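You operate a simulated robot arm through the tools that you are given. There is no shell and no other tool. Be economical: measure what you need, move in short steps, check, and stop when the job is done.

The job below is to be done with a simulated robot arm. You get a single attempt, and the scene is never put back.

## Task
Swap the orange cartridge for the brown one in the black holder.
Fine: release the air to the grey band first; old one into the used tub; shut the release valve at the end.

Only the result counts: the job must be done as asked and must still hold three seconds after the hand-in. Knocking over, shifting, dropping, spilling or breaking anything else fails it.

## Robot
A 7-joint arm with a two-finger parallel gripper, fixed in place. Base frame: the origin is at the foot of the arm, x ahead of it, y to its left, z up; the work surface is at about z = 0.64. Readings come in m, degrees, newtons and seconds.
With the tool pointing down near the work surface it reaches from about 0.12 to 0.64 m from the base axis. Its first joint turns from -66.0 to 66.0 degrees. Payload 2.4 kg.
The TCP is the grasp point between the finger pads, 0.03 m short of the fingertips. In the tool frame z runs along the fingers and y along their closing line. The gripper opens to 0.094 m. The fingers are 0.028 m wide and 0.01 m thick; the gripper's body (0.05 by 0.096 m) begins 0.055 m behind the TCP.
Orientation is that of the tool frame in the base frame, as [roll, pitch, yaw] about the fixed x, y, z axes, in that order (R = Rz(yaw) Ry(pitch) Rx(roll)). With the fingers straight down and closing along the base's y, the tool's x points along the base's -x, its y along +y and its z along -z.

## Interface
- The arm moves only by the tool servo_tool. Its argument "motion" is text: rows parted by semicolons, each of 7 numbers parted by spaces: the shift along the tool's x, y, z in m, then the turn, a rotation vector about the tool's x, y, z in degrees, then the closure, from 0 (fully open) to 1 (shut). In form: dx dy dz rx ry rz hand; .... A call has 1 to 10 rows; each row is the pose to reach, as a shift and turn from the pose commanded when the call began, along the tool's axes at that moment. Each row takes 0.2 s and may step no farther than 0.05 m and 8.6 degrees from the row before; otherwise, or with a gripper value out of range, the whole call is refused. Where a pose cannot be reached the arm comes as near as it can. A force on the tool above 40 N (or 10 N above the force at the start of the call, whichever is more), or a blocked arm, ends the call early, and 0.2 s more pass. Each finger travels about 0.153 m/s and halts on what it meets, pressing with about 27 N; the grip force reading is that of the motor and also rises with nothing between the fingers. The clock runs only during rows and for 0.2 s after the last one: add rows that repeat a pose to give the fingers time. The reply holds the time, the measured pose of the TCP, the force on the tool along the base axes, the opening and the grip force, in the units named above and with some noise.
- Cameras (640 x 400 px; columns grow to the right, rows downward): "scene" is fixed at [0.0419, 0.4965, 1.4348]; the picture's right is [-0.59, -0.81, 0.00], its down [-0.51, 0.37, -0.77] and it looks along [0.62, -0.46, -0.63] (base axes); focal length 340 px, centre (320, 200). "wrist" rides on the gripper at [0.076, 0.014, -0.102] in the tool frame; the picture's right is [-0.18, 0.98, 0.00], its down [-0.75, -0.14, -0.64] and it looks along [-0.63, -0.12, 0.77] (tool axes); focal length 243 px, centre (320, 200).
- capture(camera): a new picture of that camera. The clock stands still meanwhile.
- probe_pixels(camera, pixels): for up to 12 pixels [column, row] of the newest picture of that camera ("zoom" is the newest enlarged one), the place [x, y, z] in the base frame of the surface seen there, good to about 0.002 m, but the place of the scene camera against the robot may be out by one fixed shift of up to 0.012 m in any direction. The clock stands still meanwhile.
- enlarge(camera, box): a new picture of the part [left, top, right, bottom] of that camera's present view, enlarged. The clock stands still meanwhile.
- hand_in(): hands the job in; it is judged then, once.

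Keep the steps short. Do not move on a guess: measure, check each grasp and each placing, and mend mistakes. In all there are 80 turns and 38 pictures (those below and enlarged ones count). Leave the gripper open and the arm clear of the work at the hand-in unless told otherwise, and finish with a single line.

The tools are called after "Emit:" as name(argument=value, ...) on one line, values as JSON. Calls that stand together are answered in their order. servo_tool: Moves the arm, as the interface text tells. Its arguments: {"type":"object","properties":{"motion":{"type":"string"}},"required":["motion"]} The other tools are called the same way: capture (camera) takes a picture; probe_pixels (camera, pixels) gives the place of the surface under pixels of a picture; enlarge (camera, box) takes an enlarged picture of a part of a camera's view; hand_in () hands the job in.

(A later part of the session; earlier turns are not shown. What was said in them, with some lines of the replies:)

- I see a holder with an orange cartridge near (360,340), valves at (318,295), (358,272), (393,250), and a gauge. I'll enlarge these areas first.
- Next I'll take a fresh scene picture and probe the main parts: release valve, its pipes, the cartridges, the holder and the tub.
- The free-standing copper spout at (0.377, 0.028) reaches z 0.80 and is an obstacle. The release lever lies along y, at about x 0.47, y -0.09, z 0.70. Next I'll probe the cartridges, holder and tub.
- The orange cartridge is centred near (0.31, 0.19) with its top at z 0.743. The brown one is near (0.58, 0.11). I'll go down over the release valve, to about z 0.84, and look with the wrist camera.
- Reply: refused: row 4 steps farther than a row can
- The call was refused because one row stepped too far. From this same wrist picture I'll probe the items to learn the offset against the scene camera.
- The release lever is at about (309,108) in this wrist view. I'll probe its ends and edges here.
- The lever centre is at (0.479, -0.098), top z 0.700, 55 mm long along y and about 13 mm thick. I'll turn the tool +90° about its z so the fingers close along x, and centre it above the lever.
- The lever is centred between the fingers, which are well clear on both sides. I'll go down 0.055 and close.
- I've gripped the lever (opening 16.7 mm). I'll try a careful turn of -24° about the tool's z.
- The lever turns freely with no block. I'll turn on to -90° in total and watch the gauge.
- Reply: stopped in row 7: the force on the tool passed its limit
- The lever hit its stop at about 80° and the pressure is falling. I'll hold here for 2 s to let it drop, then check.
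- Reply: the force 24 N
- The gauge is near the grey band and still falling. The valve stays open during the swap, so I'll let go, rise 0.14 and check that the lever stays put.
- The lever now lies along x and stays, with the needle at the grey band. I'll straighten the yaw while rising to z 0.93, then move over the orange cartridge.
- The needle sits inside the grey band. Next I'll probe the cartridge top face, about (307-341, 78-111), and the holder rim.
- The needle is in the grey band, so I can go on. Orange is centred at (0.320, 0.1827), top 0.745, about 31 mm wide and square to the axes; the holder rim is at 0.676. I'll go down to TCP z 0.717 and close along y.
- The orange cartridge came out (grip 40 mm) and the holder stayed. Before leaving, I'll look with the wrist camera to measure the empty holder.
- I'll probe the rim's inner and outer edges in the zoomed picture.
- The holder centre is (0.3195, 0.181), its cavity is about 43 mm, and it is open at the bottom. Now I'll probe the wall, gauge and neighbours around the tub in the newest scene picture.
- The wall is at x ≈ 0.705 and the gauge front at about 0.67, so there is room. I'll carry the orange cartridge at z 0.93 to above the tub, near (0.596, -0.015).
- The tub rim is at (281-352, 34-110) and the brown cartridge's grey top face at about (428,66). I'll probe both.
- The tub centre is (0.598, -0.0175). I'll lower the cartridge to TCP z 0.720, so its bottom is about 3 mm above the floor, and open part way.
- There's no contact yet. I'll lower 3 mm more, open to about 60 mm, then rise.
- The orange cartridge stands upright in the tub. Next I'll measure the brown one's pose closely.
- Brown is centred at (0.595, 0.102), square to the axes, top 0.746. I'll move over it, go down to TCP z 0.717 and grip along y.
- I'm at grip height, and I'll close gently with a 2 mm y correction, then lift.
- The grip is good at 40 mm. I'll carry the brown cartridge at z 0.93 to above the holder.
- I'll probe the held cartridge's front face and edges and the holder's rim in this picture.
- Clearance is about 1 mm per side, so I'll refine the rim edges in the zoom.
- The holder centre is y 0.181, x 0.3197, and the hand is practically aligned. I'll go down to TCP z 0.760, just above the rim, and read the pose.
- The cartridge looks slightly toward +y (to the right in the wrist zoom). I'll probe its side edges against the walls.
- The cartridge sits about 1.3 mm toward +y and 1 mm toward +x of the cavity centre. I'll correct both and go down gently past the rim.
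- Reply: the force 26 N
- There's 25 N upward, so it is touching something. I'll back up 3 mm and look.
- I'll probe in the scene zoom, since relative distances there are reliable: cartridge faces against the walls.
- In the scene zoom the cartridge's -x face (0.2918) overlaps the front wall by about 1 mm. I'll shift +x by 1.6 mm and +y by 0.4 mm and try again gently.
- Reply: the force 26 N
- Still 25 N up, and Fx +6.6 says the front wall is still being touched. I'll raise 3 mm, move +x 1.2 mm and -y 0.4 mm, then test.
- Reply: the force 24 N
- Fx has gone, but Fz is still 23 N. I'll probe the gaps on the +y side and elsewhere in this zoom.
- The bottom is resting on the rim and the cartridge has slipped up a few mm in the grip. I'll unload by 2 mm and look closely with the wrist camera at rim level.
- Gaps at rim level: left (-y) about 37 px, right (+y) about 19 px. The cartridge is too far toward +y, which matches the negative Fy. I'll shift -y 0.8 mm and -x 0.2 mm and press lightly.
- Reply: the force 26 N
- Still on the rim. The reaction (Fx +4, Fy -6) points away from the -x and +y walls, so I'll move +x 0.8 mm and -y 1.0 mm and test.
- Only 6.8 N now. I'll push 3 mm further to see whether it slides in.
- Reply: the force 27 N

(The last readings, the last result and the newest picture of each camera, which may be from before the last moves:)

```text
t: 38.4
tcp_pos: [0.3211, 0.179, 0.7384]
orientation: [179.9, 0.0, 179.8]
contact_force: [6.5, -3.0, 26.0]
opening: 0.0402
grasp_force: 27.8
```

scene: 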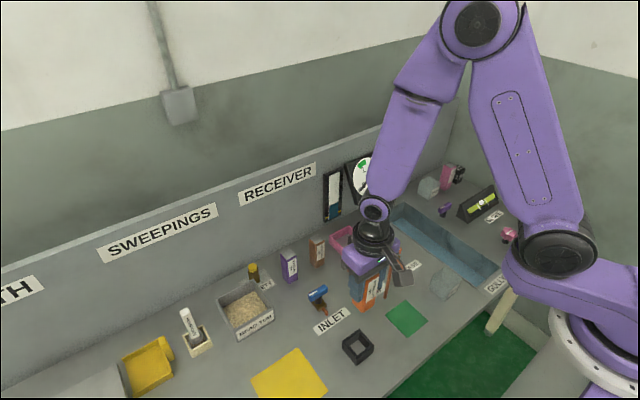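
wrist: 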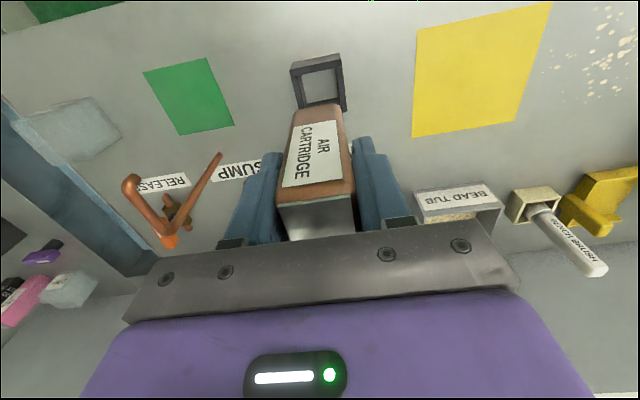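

Still blocked. I'll lift 45 mm clear so the scene camera sees both the holder's inner faces and the cartridge, then measure them together by averaging probes.

Emit:
servo_tool(motion="0 0 -0.02 0 0 0 0.8; 0 0 -0.045 0 0 0 0.8; 0 0 -0.045 0 0 0 0.8")

Emit:
enlarge(camera="scene", box=[325, 300, 397, 370])

```text
t: 39.2
tcp_pos: [0.3186, 0.1776, 0.7812]
orientation: [-180.0, -0.1, 180.0]
contact_force: [0.5, 0.0, -1.6]
opening: 0.0395
grasp_force: 27.3
```

```text
5.71 times, centred on (361, 335) of scene
```

zoom: 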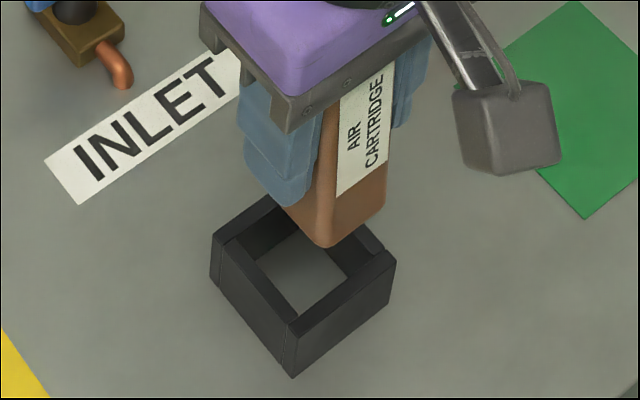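

I'll probe groups of points: cartridge front and +y faces, holder inner and outer faces, and rim tops.

Emit:
probe_pixels(camera="zoom", pixels=[[350, 205], [362, 200], [375, 195], [345, 215], [360, 212], [372, 210], [345, 225], [355, 222], [378, 185], [370, 202], [350, 195], [340, 230]])

Emit:
probe_pixels(camera="zoom", pixels=[[312, 222], [316, 225], [308, 216], [320, 215], [318, 205], [316, 218], [260, 232], [268, 228], [275, 222], [262, 242], [272, 235], [282, 228]])

Emit:
probe_pixels(camera="zoom", pixels=[[360, 255], [352, 262], [365, 262], [358, 268], [350, 255], [362, 248], [320, 335], [350, 318], [380, 290], [240, 285], [260, 310], [275, 335]])

Emit:
probe_pixels(camera="zoom", pixels=[[300, 318], [320, 303], [340, 288], [360, 274], [375, 262], [290, 322], [275, 300], [260, 281], [245, 262], [232, 243], [240, 225], [372, 245]])

```text
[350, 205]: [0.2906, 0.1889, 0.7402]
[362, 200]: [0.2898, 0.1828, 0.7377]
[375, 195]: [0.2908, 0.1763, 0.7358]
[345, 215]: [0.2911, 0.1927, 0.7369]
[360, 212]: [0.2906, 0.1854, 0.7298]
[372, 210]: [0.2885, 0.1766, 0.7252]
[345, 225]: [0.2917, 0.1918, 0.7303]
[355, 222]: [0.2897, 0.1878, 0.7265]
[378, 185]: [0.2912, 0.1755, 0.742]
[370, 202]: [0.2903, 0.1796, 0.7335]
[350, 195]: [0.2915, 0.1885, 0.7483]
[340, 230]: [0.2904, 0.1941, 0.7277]
```

```text
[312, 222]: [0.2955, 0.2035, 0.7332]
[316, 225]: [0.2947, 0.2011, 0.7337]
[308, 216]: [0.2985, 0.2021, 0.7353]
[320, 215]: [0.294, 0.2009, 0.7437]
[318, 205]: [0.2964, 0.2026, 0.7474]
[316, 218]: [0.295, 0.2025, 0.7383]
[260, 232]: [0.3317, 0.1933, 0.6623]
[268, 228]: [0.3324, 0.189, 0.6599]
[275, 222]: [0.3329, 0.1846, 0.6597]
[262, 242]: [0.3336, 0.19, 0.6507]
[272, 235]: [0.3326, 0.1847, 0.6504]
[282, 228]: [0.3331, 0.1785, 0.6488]
```

```text
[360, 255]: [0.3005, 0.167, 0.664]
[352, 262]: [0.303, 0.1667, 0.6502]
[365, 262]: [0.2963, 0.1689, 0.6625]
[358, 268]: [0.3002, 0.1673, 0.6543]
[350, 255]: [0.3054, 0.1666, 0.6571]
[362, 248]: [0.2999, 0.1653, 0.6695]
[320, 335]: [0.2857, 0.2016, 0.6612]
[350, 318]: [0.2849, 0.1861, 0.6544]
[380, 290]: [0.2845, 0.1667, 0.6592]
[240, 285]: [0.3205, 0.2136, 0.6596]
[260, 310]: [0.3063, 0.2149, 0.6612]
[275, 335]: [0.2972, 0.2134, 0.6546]
```

```text
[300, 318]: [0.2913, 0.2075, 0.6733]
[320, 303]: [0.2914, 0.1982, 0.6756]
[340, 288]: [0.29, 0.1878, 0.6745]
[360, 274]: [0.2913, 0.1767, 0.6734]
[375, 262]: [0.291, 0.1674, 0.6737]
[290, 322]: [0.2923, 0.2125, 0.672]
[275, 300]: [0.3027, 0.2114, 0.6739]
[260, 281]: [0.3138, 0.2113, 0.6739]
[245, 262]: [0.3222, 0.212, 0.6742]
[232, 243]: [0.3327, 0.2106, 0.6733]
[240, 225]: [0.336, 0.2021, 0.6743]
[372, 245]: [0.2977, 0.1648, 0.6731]
```

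In the scene frame the cavity centre is (0.312, 0.187), while the cartridge bottom is near (0.3105, 0.183), so I had over-corrected in y. It may also be tilted, so I'll check the front face over its height.

Emit:
probe_pixels(camera="zoom", pixels=[[350, 180], [355, 165], [360, 150], [365, 135], [370, 120], [375, 105], [380, 90], [385, 75], [345, 190], [365, 170], [375, 140], [360, 110]])

Emit:
probe_pixels(camera="zoom", pixels=[[352, 228], [345, 234], [365, 220], [335, 238], [325, 238], [328, 228], [332, 190], [330, 170], [334, 150], [336, 130], [326, 180], [328, 160]])

```text
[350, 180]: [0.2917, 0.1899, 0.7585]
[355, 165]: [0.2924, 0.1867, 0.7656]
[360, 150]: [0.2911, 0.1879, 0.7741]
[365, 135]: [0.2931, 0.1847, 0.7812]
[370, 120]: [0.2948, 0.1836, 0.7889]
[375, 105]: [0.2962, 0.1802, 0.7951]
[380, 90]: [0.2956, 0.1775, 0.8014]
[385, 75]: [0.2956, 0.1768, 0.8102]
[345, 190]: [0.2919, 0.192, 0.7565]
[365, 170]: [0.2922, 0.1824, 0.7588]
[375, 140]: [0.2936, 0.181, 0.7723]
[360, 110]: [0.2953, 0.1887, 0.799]
```

```text
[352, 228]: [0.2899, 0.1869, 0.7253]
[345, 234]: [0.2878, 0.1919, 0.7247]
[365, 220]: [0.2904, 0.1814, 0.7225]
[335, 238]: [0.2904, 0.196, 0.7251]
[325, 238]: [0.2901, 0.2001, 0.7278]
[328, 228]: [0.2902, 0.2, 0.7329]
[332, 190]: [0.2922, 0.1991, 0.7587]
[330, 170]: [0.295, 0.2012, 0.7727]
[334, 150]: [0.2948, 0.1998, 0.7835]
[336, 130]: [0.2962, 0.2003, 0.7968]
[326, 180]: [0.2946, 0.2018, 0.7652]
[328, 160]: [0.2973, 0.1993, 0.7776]
```

The cartridge is tilted about 4.4° in the grip (bottom toward -x) and has slipped up, so I'll set it down again for a clean grip. I'll raise it, untilt by turning -4.4° about the tool's y, and carry it back to its original free spot at (0.595, 0.102).

Emit:
servo_tool(motion="0 0 -0.05 0 0 0 0.8; 0 0 -0.1 0 -4.4 0 0.8; -0.045 -0.012 -0.1 0 -4.4 0 0.8; -0.09 -0.024 -0.1 0 -4.4 0 0.8; -0.135 -0.0365 -0.1 0 -4.4 0 0.8; -0.18 -0.0486 -0.1 0 -4.4 0 0.8; -0.225 -0.061 -0.1 0 -4.4 0 0.8; -0.27 -0.073 -0.1 0 -4.4 0 0.8; -0.2737 -0.0739 -0.1 0 -4.4 0 0.8; -0.2737 -0.0739 -0.06 0 -4.4 0 0.8")

```text
t: 41.4
tcp_pos: [0.5359, 0.066, 0.8501]
orientation: [-174.9, 6.1, -177.8]
contact_force: [0.0, 0.7, -1.3]
opening: 0.0398
grasp_force: 26.8
out of reach, approached as far as the arm can: row 3, 4, 5, 6, 7, 8, 9, 10
```

The tilted pose couldn't be reached and the arm stopped at (0.536, 0.066). I'll command the tilt back to vertical at the same height and read the pose.

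Emit:
servo_tool(motion="0 0 -0.02 0 2.2 0 0.8; 0 0 -0.02 0 4.4 0 0.8; 0 0 -0.02 0 4.4 0 0.8")

```text
t: 42.2
tcp_pos: [0.5311, 0.0645, 0.8608]
orientation: [-173.9, 4.6, -177.6]
contact_force: [-0.1, 0.0, -0.9]
opening: 0.04
grasp_force: 27.0
out of reach, approached as far as the arm can: row 1, 2, 3
```

Still short of the target. I'll back the commanded pose toward the base along the earlier path and see whether the arm recovers its vertical attitude.

Emit:
servo_tool(motion="0.045 0.012 0 0 0 0 0.8; 0.09 0.024 0 0 0 0 0.8; 0.135 0.036 0 0 0 0 0.8; 0.135 0.036 0 0 0 0 0.8")

```text
t: 43.2
tcp_pos: [0.4001, 0.0914, 0.8465]
orientation: [-174.0, 4.5, -177.4]
contact_force: [0.0, 0.2, -1.1]
opening: 0.0398
grasp_force: 26.7
```

The arm responds again; the commanded pose is simply the tilted one. I'll correct the attitude with a tool-frame rotation of about (-6, +4.5, +2.6)° while rising a little.

Emit:
servo_tool(motion="0 0 -0.01 -3 2.25 1.3 0.8; 0 0 -0.02 -6 4.5 2.6 0.8; 0 0 -0.02 -6 4.5 2.6 0.8")

```text
t: 44.0
tcp_pos: [0.3971, 0.0897, 0.8566]
orientation: [-176.1, 2.2, -178.9]
contact_force: [0.3, 0.0, -1.1]
opening: 0.04
grasp_force: 26.4
out of reach, approached as far as the arm can: row 1, 2, 3
```

It's partly corrected. I'll apply the remaining correction while moving toward the holder, where a vertical pose was reachable.

Emit:
servo_tool(motion="0.02 0.03 0 0 0 0 0.8; 0.04 0.06 0 -1 0.6 0.3 0.8; 0.06 0.09 0 -2 1.2 0.6 0.8; 0.06 0.09 0 -3 1.8 0.9 0.8; 0.06 0.09 0 -3.9 2.2 1.1 0.8; 0.06 0.09 0 -3.9 2.2 1.1 0.8")

```text
t: 45.4
tcp_pos: [0.3324, 0.182, 0.8471]
orientation: [179.9, 0.0, 180.0]
contact_force: [0.7, 0.1, 0.5]
opening: 0.0398
grasp_force: 26.9
```

The tool is vertical again at (0.332, 0.182). I'll carry the cartridge upright to its original spot; its tilt of about 4° will settle flat on release.

Emit:
servo_tool(motion="-0.044 -0.0134 -0.01 0 0 0 0.8; -0.088 -0.0268 -0.02 0 0 0 0.8; -0.132 -0.04 -0.02 0 0 0 0.8; -0.176 -0.0535 -0.02 0 0 0 0.8; -0.22 -0.067 -0.02 0 0 0 0.8; -0.2626 -0.08 -0.02 0 0 0 0.8; -0.2626 -0.08 -0.02 0 0 0 0.8")

Emit:
capture(camera="wrist")

```text
t: 47.0
tcp_pos: [0.3622, 0.1028, 0.85]
orientation: [-180.0, 0.0, 179.9]
contact_force: [0.4, -0.7, -1.2]
opening: 0.0399
grasp_force: 27.2
out of reach, approached as far as the arm can: row 1, 2, 3, 4, 5, 6, 7
```

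```text
3 pictures are left
```

wrist: 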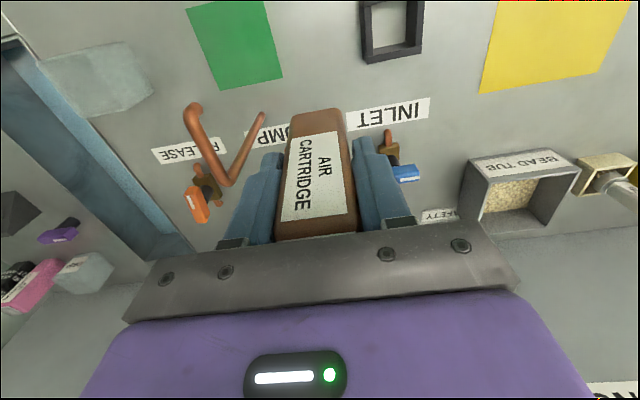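

The arm seems near a joint limit beyond x 0.36 in this posture, so I won't go far. I'll look for a free spot of table near the holder, between the green pad and the holder, and probe it.

Emit:
probe_pixels(camera="wrist", pixels=[[320, 50], [320, 90], [300, 30], [345, 60], [270, 10], [282, 75], [362, 30], [366, 60], [345, 120], [188, 110], [262, 118], [225, 180]])

```text
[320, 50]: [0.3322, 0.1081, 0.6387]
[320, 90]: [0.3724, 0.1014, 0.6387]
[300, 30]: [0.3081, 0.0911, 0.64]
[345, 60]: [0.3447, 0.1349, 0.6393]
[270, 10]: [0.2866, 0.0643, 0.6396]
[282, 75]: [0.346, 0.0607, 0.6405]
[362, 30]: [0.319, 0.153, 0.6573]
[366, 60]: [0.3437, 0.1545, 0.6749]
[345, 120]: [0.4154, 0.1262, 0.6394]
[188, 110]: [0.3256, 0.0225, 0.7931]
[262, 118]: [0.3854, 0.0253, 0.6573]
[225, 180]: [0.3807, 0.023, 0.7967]
```

The area round (0.325, 0.103) is bare table (z 0.639) with room to the holder (y > 0.153) and spout (y 0.024). I'll move there and go down until just above the table.

Emit:
servo_tool(motion="0.037 0 0 0 0 0 0.8; 0.037 0 0.045 0 0 0 0.8; 0.037 0 0.09 0 0 0 0.8; 0.037 0 0.12 0 0 0 0.8; 0.037 0 0.135 0 0 0 0.8; 0.037 0 0.14 0 0 0 0.8")

```text
t: 48.4
tcp_pos: [0.3173, 0.1029, 0.7119]
orientation: [179.9, 0.0, -180.0]
contact_force: [-0.2, 0.0, -1.1]
opening: 0.0397
grasp_force: 27.1
out of reach, approached as far as the arm can: row 2
```

I'm at z 0.712 with no contact. I'll lower gently to touch.

Emit:
servo_tool(motion="0 0 0.002 0 0 0 0.8; 0 0 0.004 0 0 0 0.8; 0 0 0.006 0 0 0 0.8; 0 0 0.007 0 0 0 0.8")

```text
t: 49.4
tcp_pos: [0.3168, 0.101, 0.7063]
orientation: [-180.0, 0.0, 179.9]
contact_force: [-0.3, -0.3, -1.5]
opening: 0.0399
grasp_force: 26.6
```

Emit:
servo_tool(motion="0 0 0.0015 0 0 0 0.8; 0 0 0.003 0 0 0 0.8; 0 0 0.004 0 0 0 0.8")

```text
t: 50.2
tcp_pos: [0.3181, 0.1019, 0.7023]
orientation: [-180.0, -0.1, 180.0]
contact_force: [-3.4, 3.9, 24.9]
opening: 0.0403
grasp_force: 27.1
```

It has touched down. I'll ease 1 mm, open to about 61 mm, and rise straight up clear to look.

Emit:
servo_tool(motion="0 0 -0.0015 0 0 0 0.8; 0 0 -0.0015 0 0 0 0.6; 0 0 -0.0015 0 0 0 0.35; 0 0 -0.0015 0 0 0 0.35; 0 0 -0.03 0 0 0 0.35; 0 0 -0.07 0 0 0 0.35; 0 0 -0.11 0 0 0 0.35; 0 0 -0.15 0 0 0 0.35; 0 0 -0.15 0 0 0 0.35")

Emit:
capture(camera="wrist")

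```text
t: 52.2
tcp_pos: [0.3172, 0.1004, 0.8525]
orientation: [179.9, 0.0, 179.9]
contact_force: [0.9, 0.5, -0.8]
opening: 0.0612
grasp_force: 0.1
```

```text
2 pictures are left
```

wrist: 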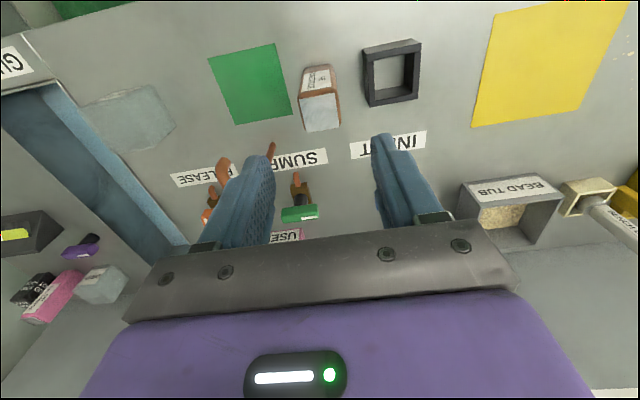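

The cartridge stands upright, and both it and the empty holder are in view. I'll probe many points to find both centres in this one frame.

Emit:
probe_pixels(camera="wrist", pixels=[[303, 112], [338, 109], [319, 97], [322, 128], [303, 120], [339, 117], [310, 98], [330, 95], [313, 129], [333, 126], [321, 112], [302, 105]])

Emit:
probe_pixels(camera="wrist", pixels=[[312, 85], [322, 84], [316, 76], [326, 78], [308, 90], [331, 88], [310, 72], [322, 70], [318, 90], [328, 72], [306, 80], [313, 92]])

Emit:
probe_pixels(camera="wrist", pixels=[[391, 53], [380, 55], [402, 51], [391, 46], [380, 47], [402, 44], [392, 92], [385, 92], [400, 90], [388, 89], [396, 88], [403, 87]])

Emit:
probe_pixels(camera="wrist", pixels=[[369, 70], [371, 80], [372, 90], [376, 70], [376, 80], [377, 88], [413, 60], [414, 70], [414, 80], [392, 100], [382, 102], [404, 98]])

Emit:
probe_pixels(camera="wrist", pixels=[[366, 60], [367, 75], [369, 95], [419, 55], [419, 75], [418, 90], [373, 75], [409, 75], [410, 62], [372, 66], [368, 104], [417, 98]])

```text
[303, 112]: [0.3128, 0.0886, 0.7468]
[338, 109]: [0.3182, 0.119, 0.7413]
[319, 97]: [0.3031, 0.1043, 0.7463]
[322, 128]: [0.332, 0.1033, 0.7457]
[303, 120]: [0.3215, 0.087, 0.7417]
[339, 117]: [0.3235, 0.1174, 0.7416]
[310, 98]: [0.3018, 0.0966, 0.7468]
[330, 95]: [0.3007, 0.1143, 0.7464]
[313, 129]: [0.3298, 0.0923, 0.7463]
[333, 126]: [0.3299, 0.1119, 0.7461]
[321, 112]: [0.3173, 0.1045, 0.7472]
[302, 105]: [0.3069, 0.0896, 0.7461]
```

```text
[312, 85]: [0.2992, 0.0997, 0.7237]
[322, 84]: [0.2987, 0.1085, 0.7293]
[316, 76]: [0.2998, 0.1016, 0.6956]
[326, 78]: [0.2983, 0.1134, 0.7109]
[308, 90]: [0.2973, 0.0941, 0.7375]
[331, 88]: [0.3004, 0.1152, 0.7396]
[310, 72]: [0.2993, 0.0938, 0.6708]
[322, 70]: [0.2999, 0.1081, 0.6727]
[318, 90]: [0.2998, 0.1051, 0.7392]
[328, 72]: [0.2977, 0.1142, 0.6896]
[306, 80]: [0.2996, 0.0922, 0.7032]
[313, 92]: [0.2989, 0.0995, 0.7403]
```

```text
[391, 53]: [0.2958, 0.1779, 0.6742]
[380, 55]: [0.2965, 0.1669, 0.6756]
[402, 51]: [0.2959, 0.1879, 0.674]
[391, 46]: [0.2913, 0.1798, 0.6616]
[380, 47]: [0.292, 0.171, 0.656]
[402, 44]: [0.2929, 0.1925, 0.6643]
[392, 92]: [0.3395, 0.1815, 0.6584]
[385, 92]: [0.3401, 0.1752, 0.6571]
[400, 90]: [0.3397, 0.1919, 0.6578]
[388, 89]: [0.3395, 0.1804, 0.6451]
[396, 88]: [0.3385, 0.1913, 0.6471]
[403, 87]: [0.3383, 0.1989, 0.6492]
```

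```text
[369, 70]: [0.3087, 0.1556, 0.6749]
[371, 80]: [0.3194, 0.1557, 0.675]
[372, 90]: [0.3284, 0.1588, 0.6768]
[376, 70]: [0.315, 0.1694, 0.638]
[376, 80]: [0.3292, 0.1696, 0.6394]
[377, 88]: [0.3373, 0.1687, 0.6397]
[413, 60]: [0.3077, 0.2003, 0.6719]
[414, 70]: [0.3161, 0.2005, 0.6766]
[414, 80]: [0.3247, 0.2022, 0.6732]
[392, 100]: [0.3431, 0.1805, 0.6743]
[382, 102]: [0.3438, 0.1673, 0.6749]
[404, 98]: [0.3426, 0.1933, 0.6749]
```

```text
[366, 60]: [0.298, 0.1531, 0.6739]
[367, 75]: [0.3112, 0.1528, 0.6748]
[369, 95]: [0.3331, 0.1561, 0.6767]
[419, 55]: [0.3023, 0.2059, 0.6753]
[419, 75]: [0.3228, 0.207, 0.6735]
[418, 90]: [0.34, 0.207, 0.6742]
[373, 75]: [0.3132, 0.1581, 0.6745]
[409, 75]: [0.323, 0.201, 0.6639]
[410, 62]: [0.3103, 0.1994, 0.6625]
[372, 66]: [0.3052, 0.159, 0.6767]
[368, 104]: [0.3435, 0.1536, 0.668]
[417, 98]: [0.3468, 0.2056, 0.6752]
```

The holder centre is about (0.319, 0.180) here and the cartridge front face is at x 0.2991, which is already nearly right in x. I'll pin down the cartridge's y edges more exactly on the current picture, without a new image.

Emit:
probe_pixels(camera="wrist", pixels=[[299, 88], [300, 88], [301, 88], [302, 88], [303, 88], [304, 88], [333, 88], [334, 88], [335, 88], [336, 88], [337, 88], [338, 88]])

Emit:
probe_pixels(camera="wrist", pixels=[[299, 100], [300, 100], [301, 100], [302, 100], [303, 100], [304, 100], [335, 100], [336, 100], [337, 100], [338, 100], [339, 100], [340, 100]])

Emit:
probe_pixels(camera="wrist", pixels=[[299, 115], [300, 115], [301, 115], [302, 115], [303, 115], [304, 115], [337, 115], [338, 115], [339, 115], [340, 115], [341, 115], [342, 115]])

Emit:
probe_pixels(camera="wrist", pixels=[[299, 76], [300, 76], [301, 76], [302, 76], [303, 76], [304, 76], [330, 76], [331, 76], [332, 76], [333, 76], [334, 76], [335, 76]])

Emit:
probe_pixels(camera="wrist", pixels=[[363, 75], [364, 75], [365, 75], [366, 75], [374, 75], [375, 75], [407, 75], [408, 75], [409, 75], [418, 75], [420, 75], [421, 75]])

```text
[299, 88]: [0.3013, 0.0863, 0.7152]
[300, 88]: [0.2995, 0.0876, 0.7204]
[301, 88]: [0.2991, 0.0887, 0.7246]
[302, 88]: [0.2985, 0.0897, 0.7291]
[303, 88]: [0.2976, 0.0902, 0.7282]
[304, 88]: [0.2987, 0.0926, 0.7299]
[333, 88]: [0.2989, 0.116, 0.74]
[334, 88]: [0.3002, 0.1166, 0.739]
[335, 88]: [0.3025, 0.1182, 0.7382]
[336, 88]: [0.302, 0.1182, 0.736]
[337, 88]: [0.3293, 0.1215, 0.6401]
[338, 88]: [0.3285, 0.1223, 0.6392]
```

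```text
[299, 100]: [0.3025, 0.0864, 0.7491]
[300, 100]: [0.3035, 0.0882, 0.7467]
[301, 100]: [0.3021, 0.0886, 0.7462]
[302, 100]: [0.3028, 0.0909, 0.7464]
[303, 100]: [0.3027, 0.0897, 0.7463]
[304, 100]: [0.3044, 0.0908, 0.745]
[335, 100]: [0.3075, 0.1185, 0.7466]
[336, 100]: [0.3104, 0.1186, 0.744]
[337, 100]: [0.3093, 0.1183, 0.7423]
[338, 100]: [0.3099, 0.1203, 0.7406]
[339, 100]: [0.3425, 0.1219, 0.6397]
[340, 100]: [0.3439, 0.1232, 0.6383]
```

```text
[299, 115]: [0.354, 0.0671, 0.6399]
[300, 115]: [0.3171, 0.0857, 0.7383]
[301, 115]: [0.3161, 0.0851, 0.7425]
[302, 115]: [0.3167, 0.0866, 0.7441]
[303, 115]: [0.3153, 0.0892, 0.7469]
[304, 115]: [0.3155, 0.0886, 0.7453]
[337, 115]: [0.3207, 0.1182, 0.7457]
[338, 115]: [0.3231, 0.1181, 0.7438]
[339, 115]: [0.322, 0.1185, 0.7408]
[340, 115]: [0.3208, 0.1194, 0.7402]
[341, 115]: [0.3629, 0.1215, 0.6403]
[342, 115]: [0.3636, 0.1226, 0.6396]
```

```text
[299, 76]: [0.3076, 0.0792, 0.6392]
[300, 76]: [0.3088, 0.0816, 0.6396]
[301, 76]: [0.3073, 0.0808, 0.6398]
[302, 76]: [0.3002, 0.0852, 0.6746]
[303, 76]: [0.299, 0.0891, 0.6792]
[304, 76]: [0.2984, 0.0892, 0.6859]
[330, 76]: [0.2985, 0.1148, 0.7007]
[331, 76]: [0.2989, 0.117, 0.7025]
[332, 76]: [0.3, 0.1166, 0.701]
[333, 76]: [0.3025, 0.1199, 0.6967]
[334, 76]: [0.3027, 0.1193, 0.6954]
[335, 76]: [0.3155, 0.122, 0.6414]
```

```text
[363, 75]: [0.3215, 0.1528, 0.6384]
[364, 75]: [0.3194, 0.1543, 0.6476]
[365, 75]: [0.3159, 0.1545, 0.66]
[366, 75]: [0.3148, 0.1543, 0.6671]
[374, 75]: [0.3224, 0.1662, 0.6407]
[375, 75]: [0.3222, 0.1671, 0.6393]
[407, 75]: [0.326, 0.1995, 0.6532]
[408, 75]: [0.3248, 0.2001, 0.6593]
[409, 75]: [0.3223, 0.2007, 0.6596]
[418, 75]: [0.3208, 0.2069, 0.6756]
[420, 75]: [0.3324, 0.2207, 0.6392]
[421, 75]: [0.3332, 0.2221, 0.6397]
```

The cartridge measures only about 35-36 mm across (y 0.085-0.120, centre 0.1024), against a cavity of y 0.160-0.200 with centre 0.1803. I'll check the cartridge's back edge in x and the holder's front inner edge.

Emit:
probe_pixels(camera="wrist", pixels=[[322, 127], [322, 129], [322, 130], [322, 131], [322, 132], [322, 133], [322, 134], [312, 131], [312, 132], [312, 133], [334, 129], [334, 130]])

Emit:
probe_pixels(camera="wrist", pixels=[[391, 54], [391, 55], [391, 56], [391, 57], [391, 58], [391, 59], [391, 95], [391, 96], [391, 97], [391, 98], [391, 104], [391, 105]])

Emit:
probe_pixels(camera="wrist", pixels=[[391, 47], [391, 48], [391, 49], [391, 50], [391, 51], [391, 102], [391, 103], [391, 106], [391, 44], [391, 42], [400, 56], [400, 57]])

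```text
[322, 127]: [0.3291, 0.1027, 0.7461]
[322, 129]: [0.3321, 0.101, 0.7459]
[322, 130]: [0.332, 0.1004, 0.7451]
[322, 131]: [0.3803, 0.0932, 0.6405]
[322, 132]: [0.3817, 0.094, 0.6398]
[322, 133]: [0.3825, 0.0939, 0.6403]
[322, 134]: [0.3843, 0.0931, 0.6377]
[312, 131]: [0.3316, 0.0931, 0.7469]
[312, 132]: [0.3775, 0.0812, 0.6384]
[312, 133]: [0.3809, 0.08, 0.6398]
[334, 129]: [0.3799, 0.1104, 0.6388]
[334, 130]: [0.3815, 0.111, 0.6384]
```

```text
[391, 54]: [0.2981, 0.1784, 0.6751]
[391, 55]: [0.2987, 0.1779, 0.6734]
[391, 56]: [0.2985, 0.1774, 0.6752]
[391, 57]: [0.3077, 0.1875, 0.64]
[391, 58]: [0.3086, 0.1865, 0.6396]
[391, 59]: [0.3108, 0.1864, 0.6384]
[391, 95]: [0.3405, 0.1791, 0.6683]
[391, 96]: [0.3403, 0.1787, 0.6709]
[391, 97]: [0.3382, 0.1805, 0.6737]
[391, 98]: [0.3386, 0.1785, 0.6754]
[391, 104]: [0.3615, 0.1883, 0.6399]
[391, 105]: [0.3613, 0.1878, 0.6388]
```

```text
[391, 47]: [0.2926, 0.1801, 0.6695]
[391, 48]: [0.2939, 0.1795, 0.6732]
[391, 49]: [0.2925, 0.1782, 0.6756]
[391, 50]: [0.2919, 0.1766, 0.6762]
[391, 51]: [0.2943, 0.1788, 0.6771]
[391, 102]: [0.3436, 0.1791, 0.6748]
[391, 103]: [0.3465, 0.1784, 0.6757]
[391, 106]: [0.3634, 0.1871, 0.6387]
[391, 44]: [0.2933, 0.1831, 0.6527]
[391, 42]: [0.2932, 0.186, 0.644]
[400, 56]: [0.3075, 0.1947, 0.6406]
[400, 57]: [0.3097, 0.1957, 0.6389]
```

The cartridge is about 35 mm square with its centre at (0.3168, 0.1024). The cavity is about 41 mm with its centre at (0.3191, 0.1803). I need to move it by dx +2.3 mm, dy +77.9 mm, with about 2.5 mm clearance per side. I'll go down now and regrip at TCP z 0.717.

Emit:
servo_tool(motion="0 0.001 0.045 0 0 0 0.35; 0 0.001 0.09 0 0 0 0.35; 0 0.001 0.12 0 0 0 0.35; 0 0.001 0.1355 0 0 0 0.35; 0 0.001 0.1355 0 0 0 0.5; 0 0.001 0.1355 0 0 0 0.8; 0 0.001 0.1355 0 0 0 0.8; 0 0.001 0.1355 0 0 0 0.8")

Emit:
servo_tool(motion="0 0 -0.02 0 0 0 0.8; 0 0 -0.06 0 0 0 0.8; 0 0 -0.08 0 0 0 0.8; -0.0023 0.026 -0.08 0 0 0 0.8; -0.0023 0.052 -0.08 0 0 0 0.8; -0.0023 0.0769 -0.08 0 0 0 0.8; -0.0023 0.0769 -0.08 0 0 0 0.8")

```text
t: 54.0
tcp_pos: [0.318, 0.1028, 0.7162]
orientation: [180.0, -0.1, 179.9]
contact_force: [-0.3, 0.6, -0.6]
opening: 0.0397
grasp_force: 27.5
```

```text
t: 55.6
tcp_pos: [0.3201, 0.1827, 0.7987]
orientation: [180.0, 0.0, 179.9]
contact_force: [-0.2, 0.6, -1.6]
opening: 0.0396
grasp_force: 27.2
```

I'll go down to z 0.768 (bottom about 13 mm above the rim) and use one enlarged wrist picture to verify the alignment.

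Emit:
servo_tool(motion="0 0 0.02 0 0 0 0.8; 0 0 0.03 0 0 0 0.8; 0 0 0.03 0 0 0 0.8")

Emit:
enlarge(camera="wrist", box=[266, 50, 378, 120])

```text
t: 56.4
tcp_pos: [0.3202, 0.1798, 0.7657]
orientation: [179.9, 0.0, 179.9]
contact_force: [-0.2, -0.2, -0.7]
opening: 0.04
grasp_force: 26.9
```

```text
5.71 times, centred on (322, 85) of wrist
```

zoom: 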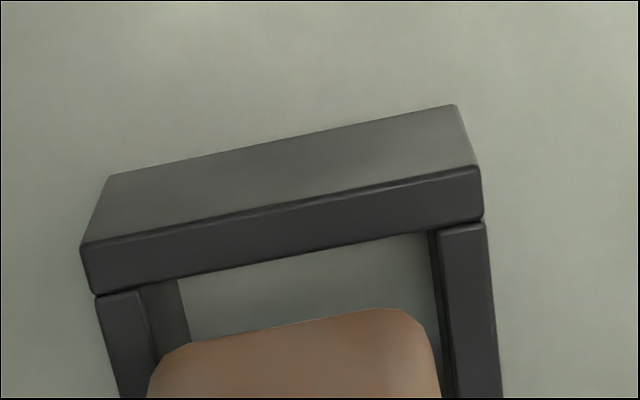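

I'll probe the cartridge front face, its side silhouettes and the walls in this zoom.

Emit:
probe_pixels(camera="zoom", pixels=[[250, 345], [300, 340], [350, 330], [250, 375], [300, 370], [350, 365], [400, 360], [200, 380], [220, 360], [380, 340], [330, 385], [280, 390]])

Emit:
probe_pixels(camera="zoom", pixels=[[152, 385], [155, 375], [158, 368], [150, 392], [428, 345], [432, 355], [435, 370], [438, 385], [425, 335], [440, 392], [420, 330], [165, 358]])

Emit:
probe_pixels(camera="zoom", pixels=[[130, 340], [140, 340], [145, 340], [152, 340], [110, 340], [106, 340], [440, 290], [447, 290], [450, 300], [490, 290], [260, 265], [350, 240]])

```text
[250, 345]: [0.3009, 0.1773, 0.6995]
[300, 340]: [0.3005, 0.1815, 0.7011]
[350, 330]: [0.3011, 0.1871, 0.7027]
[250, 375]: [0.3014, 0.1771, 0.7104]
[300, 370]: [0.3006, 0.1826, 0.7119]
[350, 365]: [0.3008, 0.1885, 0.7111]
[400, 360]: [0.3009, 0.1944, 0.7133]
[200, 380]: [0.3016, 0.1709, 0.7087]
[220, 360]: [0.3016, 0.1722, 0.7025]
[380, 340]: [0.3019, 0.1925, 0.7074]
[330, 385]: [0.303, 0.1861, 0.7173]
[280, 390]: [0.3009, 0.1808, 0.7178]
```

```text
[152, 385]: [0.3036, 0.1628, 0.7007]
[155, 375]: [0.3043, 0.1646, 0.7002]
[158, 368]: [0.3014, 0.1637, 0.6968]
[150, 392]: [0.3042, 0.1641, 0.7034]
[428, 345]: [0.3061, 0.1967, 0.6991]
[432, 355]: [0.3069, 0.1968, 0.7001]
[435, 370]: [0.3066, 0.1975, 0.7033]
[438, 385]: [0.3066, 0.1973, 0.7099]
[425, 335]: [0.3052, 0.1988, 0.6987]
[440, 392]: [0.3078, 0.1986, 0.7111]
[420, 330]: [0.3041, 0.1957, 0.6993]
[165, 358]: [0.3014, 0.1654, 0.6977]
```

```text
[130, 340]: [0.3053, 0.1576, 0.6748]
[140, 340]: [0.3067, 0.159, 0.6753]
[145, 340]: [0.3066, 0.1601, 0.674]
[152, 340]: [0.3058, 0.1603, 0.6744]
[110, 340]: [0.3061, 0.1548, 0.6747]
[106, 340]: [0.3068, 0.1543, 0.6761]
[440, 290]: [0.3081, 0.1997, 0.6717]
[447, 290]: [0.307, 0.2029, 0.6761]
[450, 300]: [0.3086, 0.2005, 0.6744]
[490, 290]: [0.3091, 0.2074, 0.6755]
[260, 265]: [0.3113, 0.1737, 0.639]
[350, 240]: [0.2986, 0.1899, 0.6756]
```

Aligned: the front gap is about 2.4 mm and the side gaps 2.5-3 mm. I'll lower it into the holder in small steps to about z 0.730.

Emit:
servo_tool(motion="0 0 0.008 0 0 0 0.8; 0 0 0.014 0 0 0 0.8; 0 0 0.02 0 0 0 0.8; 0 0 0.026 0 0 0 0.8; 0 0 0.032 0 0 0 0.8; 0 0 0.037 0 0 0 0.8")

```text
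t: 57.8
tcp_pos: [0.3195, 0.1789, 0.7299]
orientation: [-180.0, 0.0, 179.9]
contact_force: [-0.8, 0.9, -1.7]
opening: 0.0398
grasp_force: 27.0
```

The force is clean at z 0.730, with the bottom already about 24 mm into the holder. I'll go down to the floor gently, about 12 mm more.

Emit:
servo_tool(motion="0 0 0.004 0 0 0 0.8; 0 0 0.008 0 0 0 0.8; 0 0 0.011 0 0 0 0.8; 0 0 0.0125 0 0 0 0.8; 0 0 0.0125 0 0 0 0.8")

```text
t: 59.0
tcp_pos: [0.3205, 0.1794, 0.7175]
orientation: [-180.0, 0.0, 179.9]
contact_force: [-0.9, 1.3, -1.4]
opening: 0.0399
grasp_force: 27.0
```

It's at floor height. I'll lower 1 mm more, open to about 61 mm, and rise to z 0.88.

Emit:
servo_tool(motion="0 0 0.001 0 0 0 0.8; 0 0 0.001 0 0 0 0.6; 0 0 0.001 0 0 0 0.35; 0 0 0.001 0 0 0 0.35; 0 0 -0.03 0 0 0 0.35; 0 0 -0.07 0 0 0 0.35; 0 0 -0.115 0 0 0 0.35; 0 0 -0.16 0 0 0 0.35; 0 0 -0.2 0 0 0 0; 0 0 -0.22 0 0 0 0")

```text
t: 61.2
tcp_pos: [0.3183, 0.1765, 0.938]
orientation: [-179.9, 0.0, 179.9]
contact_force: [0.3, 1.0, -0.8]
opening: 0.094
grasp_force: 0.1
```

The brown cartridge is released. Now I'll head back over the release valve, at z 0.94 along the earlier path in reverse.

Emit:
servo_tool(motion="-0.023 -0.04 0 0 0 0 0; -0.046 -0.08 0 0 0 0 0; -0.069 -0.12 0 0 0 0 0; -0.093 -0.16 0 0 0 0 0; -0.116 -0.2 0 0 0 0 0; -0.139 -0.24 0 0 0 0 0; -0.16 -0.277 0 0 0 0 0; -0.16 -0.277 0 0 0 0 0")

```text
t: 63.0
tcp_pos: [0.4841, -0.0982, 0.9397]
orientation: [-180.0, 0.0, -179.9]
contact_force: [-1.0, -0.6, -0.3]
opening: 0.0941
grasp_force: 0.1
```

Arrived. I'll turn +10° to match the lever's open angle, go down to z 0.79, and read the pose again.

Emit:
servo_tool(motion="0 0 0.04 0 0 5 0; 0 0 0.08 0 0 10 0; 0 0 0.12 0 0 10 0; 0 0 0.15 0 0 10 0; 0 0 0.15 0 0 10 0")

Emit:
servo_tool(motion="0 0 0.001 0 0 0 0")

Emit:
servo_tool(motion="0 0 0.001 0 0 0 0")

```text
t: 64.2
tcp_pos: [0.4803, -0.0954, 0.7871]
orientation: [179.9, 0.0, 170.0]
contact_force: [-0.1, -0.3, 0.7]
opening: 0.094
grasp_force: 0.1
```

```text
t: 64.6
tcp_pos: [0.4803, -0.0967, 0.7865]
orientation: [179.9, 0.0, 169.9]
contact_force: [0.1, -0.2, 0.6]
opening: 0.094
grasp_force: 0.1
```

```text
t: 65.0
tcp_pos: [0.4793, -0.097, 0.7856]
orientation: [-179.9, 0.0, 169.8]
contact_force: [-0.4, 0.1, 0.0]
opening: 0.094
grasp_force: 0.1
```

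Average pose is (0.480, -0.0965); the pivot is at about (0.479, -0.098). I'll go down to z 0.711 with a small y correction and close on the lever.

Emit:
servo_tool(motion="0 -0.002 0.04 0 0 0 0; 0 -0.002 0.074 0 0 0 0; 0 -0.002 0.0745 0 0 0 0.5; 0 -0.002 0.0745 0 0 0 1; 0 -0.002 0.0745 0 0 0 1; 0 -0.002 0.0745 0 0 0 1")

```text
t: 66.4
tcp_pos: [0.4818, -0.1005, 0.7102]
orientation: [180.0, 0.1, 170.1]
contact_force: [3.4, 3.2, -12.7]
opening: 0.0167
grasp_force: 45.1
```

The lever is gripped, again at 16.7 mm. I'll turn it back by +80° to the shut position, where yaw is 90.

Emit:
servo_tool(motion="0 0 0 0 0 8.5 1; 0 0 0 0 0 17 1; 0 0 0 0 0 25.5 1; 0 0 0 0 0 34 1; 0 0 0 0 0 42.5 1; 0 0 0 0 0 51 1; 0 0 0 0 0 59.5 1; 0 0 0 0 0 68 1; 0 0 0 0 0 76 1; 0 0 0 0 0 80 1")

```text
t: 68.6
tcp_pos: [0.4795, -0.1007, 0.7106]
orientation: [180.0, 0.0, 89.7]
contact_force: [5.6, -19.4, -20.1]
opening: 0.017
grasp_force: 44.8
```

Back at yaw 89.7. I'll nudge 2° more to make sure it is on its shut stop.

Emit:
servo_tool(motion="0 0 0 0 0 1 1; 0 0 0 0 0 2 1; 0 0 0 0 0 2 1")

```text
t: 69.1
tcp_pos: [0.4795, -0.101, 0.7107]
orientation: [179.9, 0.2, 89.0]
contact_force: [3.4, -5.0, -7.5]
opening: 0.0166
grasp_force: 45.2
stopped in row 2: the force on the tool passed its limit (the readings are from after the stop); the commanded pose is now the measured one
```

It hit the stop, so the valve is fully shut. I'll open, rise clear to about z 0.93, and take the last picture.

Emit:
servo_tool(motion="0 0 0 0 0 0 0.5; 0 0 0 0 0 0 0; 0 0 0 0 0 0 0; 0 0 -0.04 0 0 0 0; 0 0 -0.09 0 0 0 0; 0 0 -0.14 0 0 0 0; 0 0 -0.19 0 0 0 0; 0 0 -0.24 0 0 0 0; 0 0 -0.28 0 0 0 0; 0 0 -0.28 0 0 0 0")

Emit:
enlarge(camera="scene", box=[270, 140, 450, 370])

```text
t: 71.3
tcp_pos: [0.4813, -0.1026, 0.9886]
orientation: [180.0, 0.0, 88.8]
contact_force: [-0.6, -0.2, 0.3]
opening: 0.0938
grasp_force: 0.1
```

```text
1.74 times, centred on (360, 255) of scene
```

zoom: 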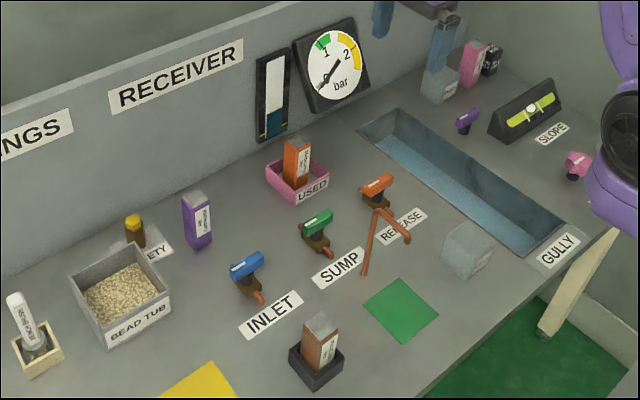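

The brown cartridge is seated in the holder, the orange one is in the used tub, the release lever is back across its pipe, and the gauge reads in the grey band. The gripper is open and clear, so I'm handing in.

Emit:
hand_in()

```text
The job is handed in.
```

The orange cartridge is in the used tub, the brown one is seated in the black holder, and the release valve is shut with the gauge in the grey band; the job is handed in.
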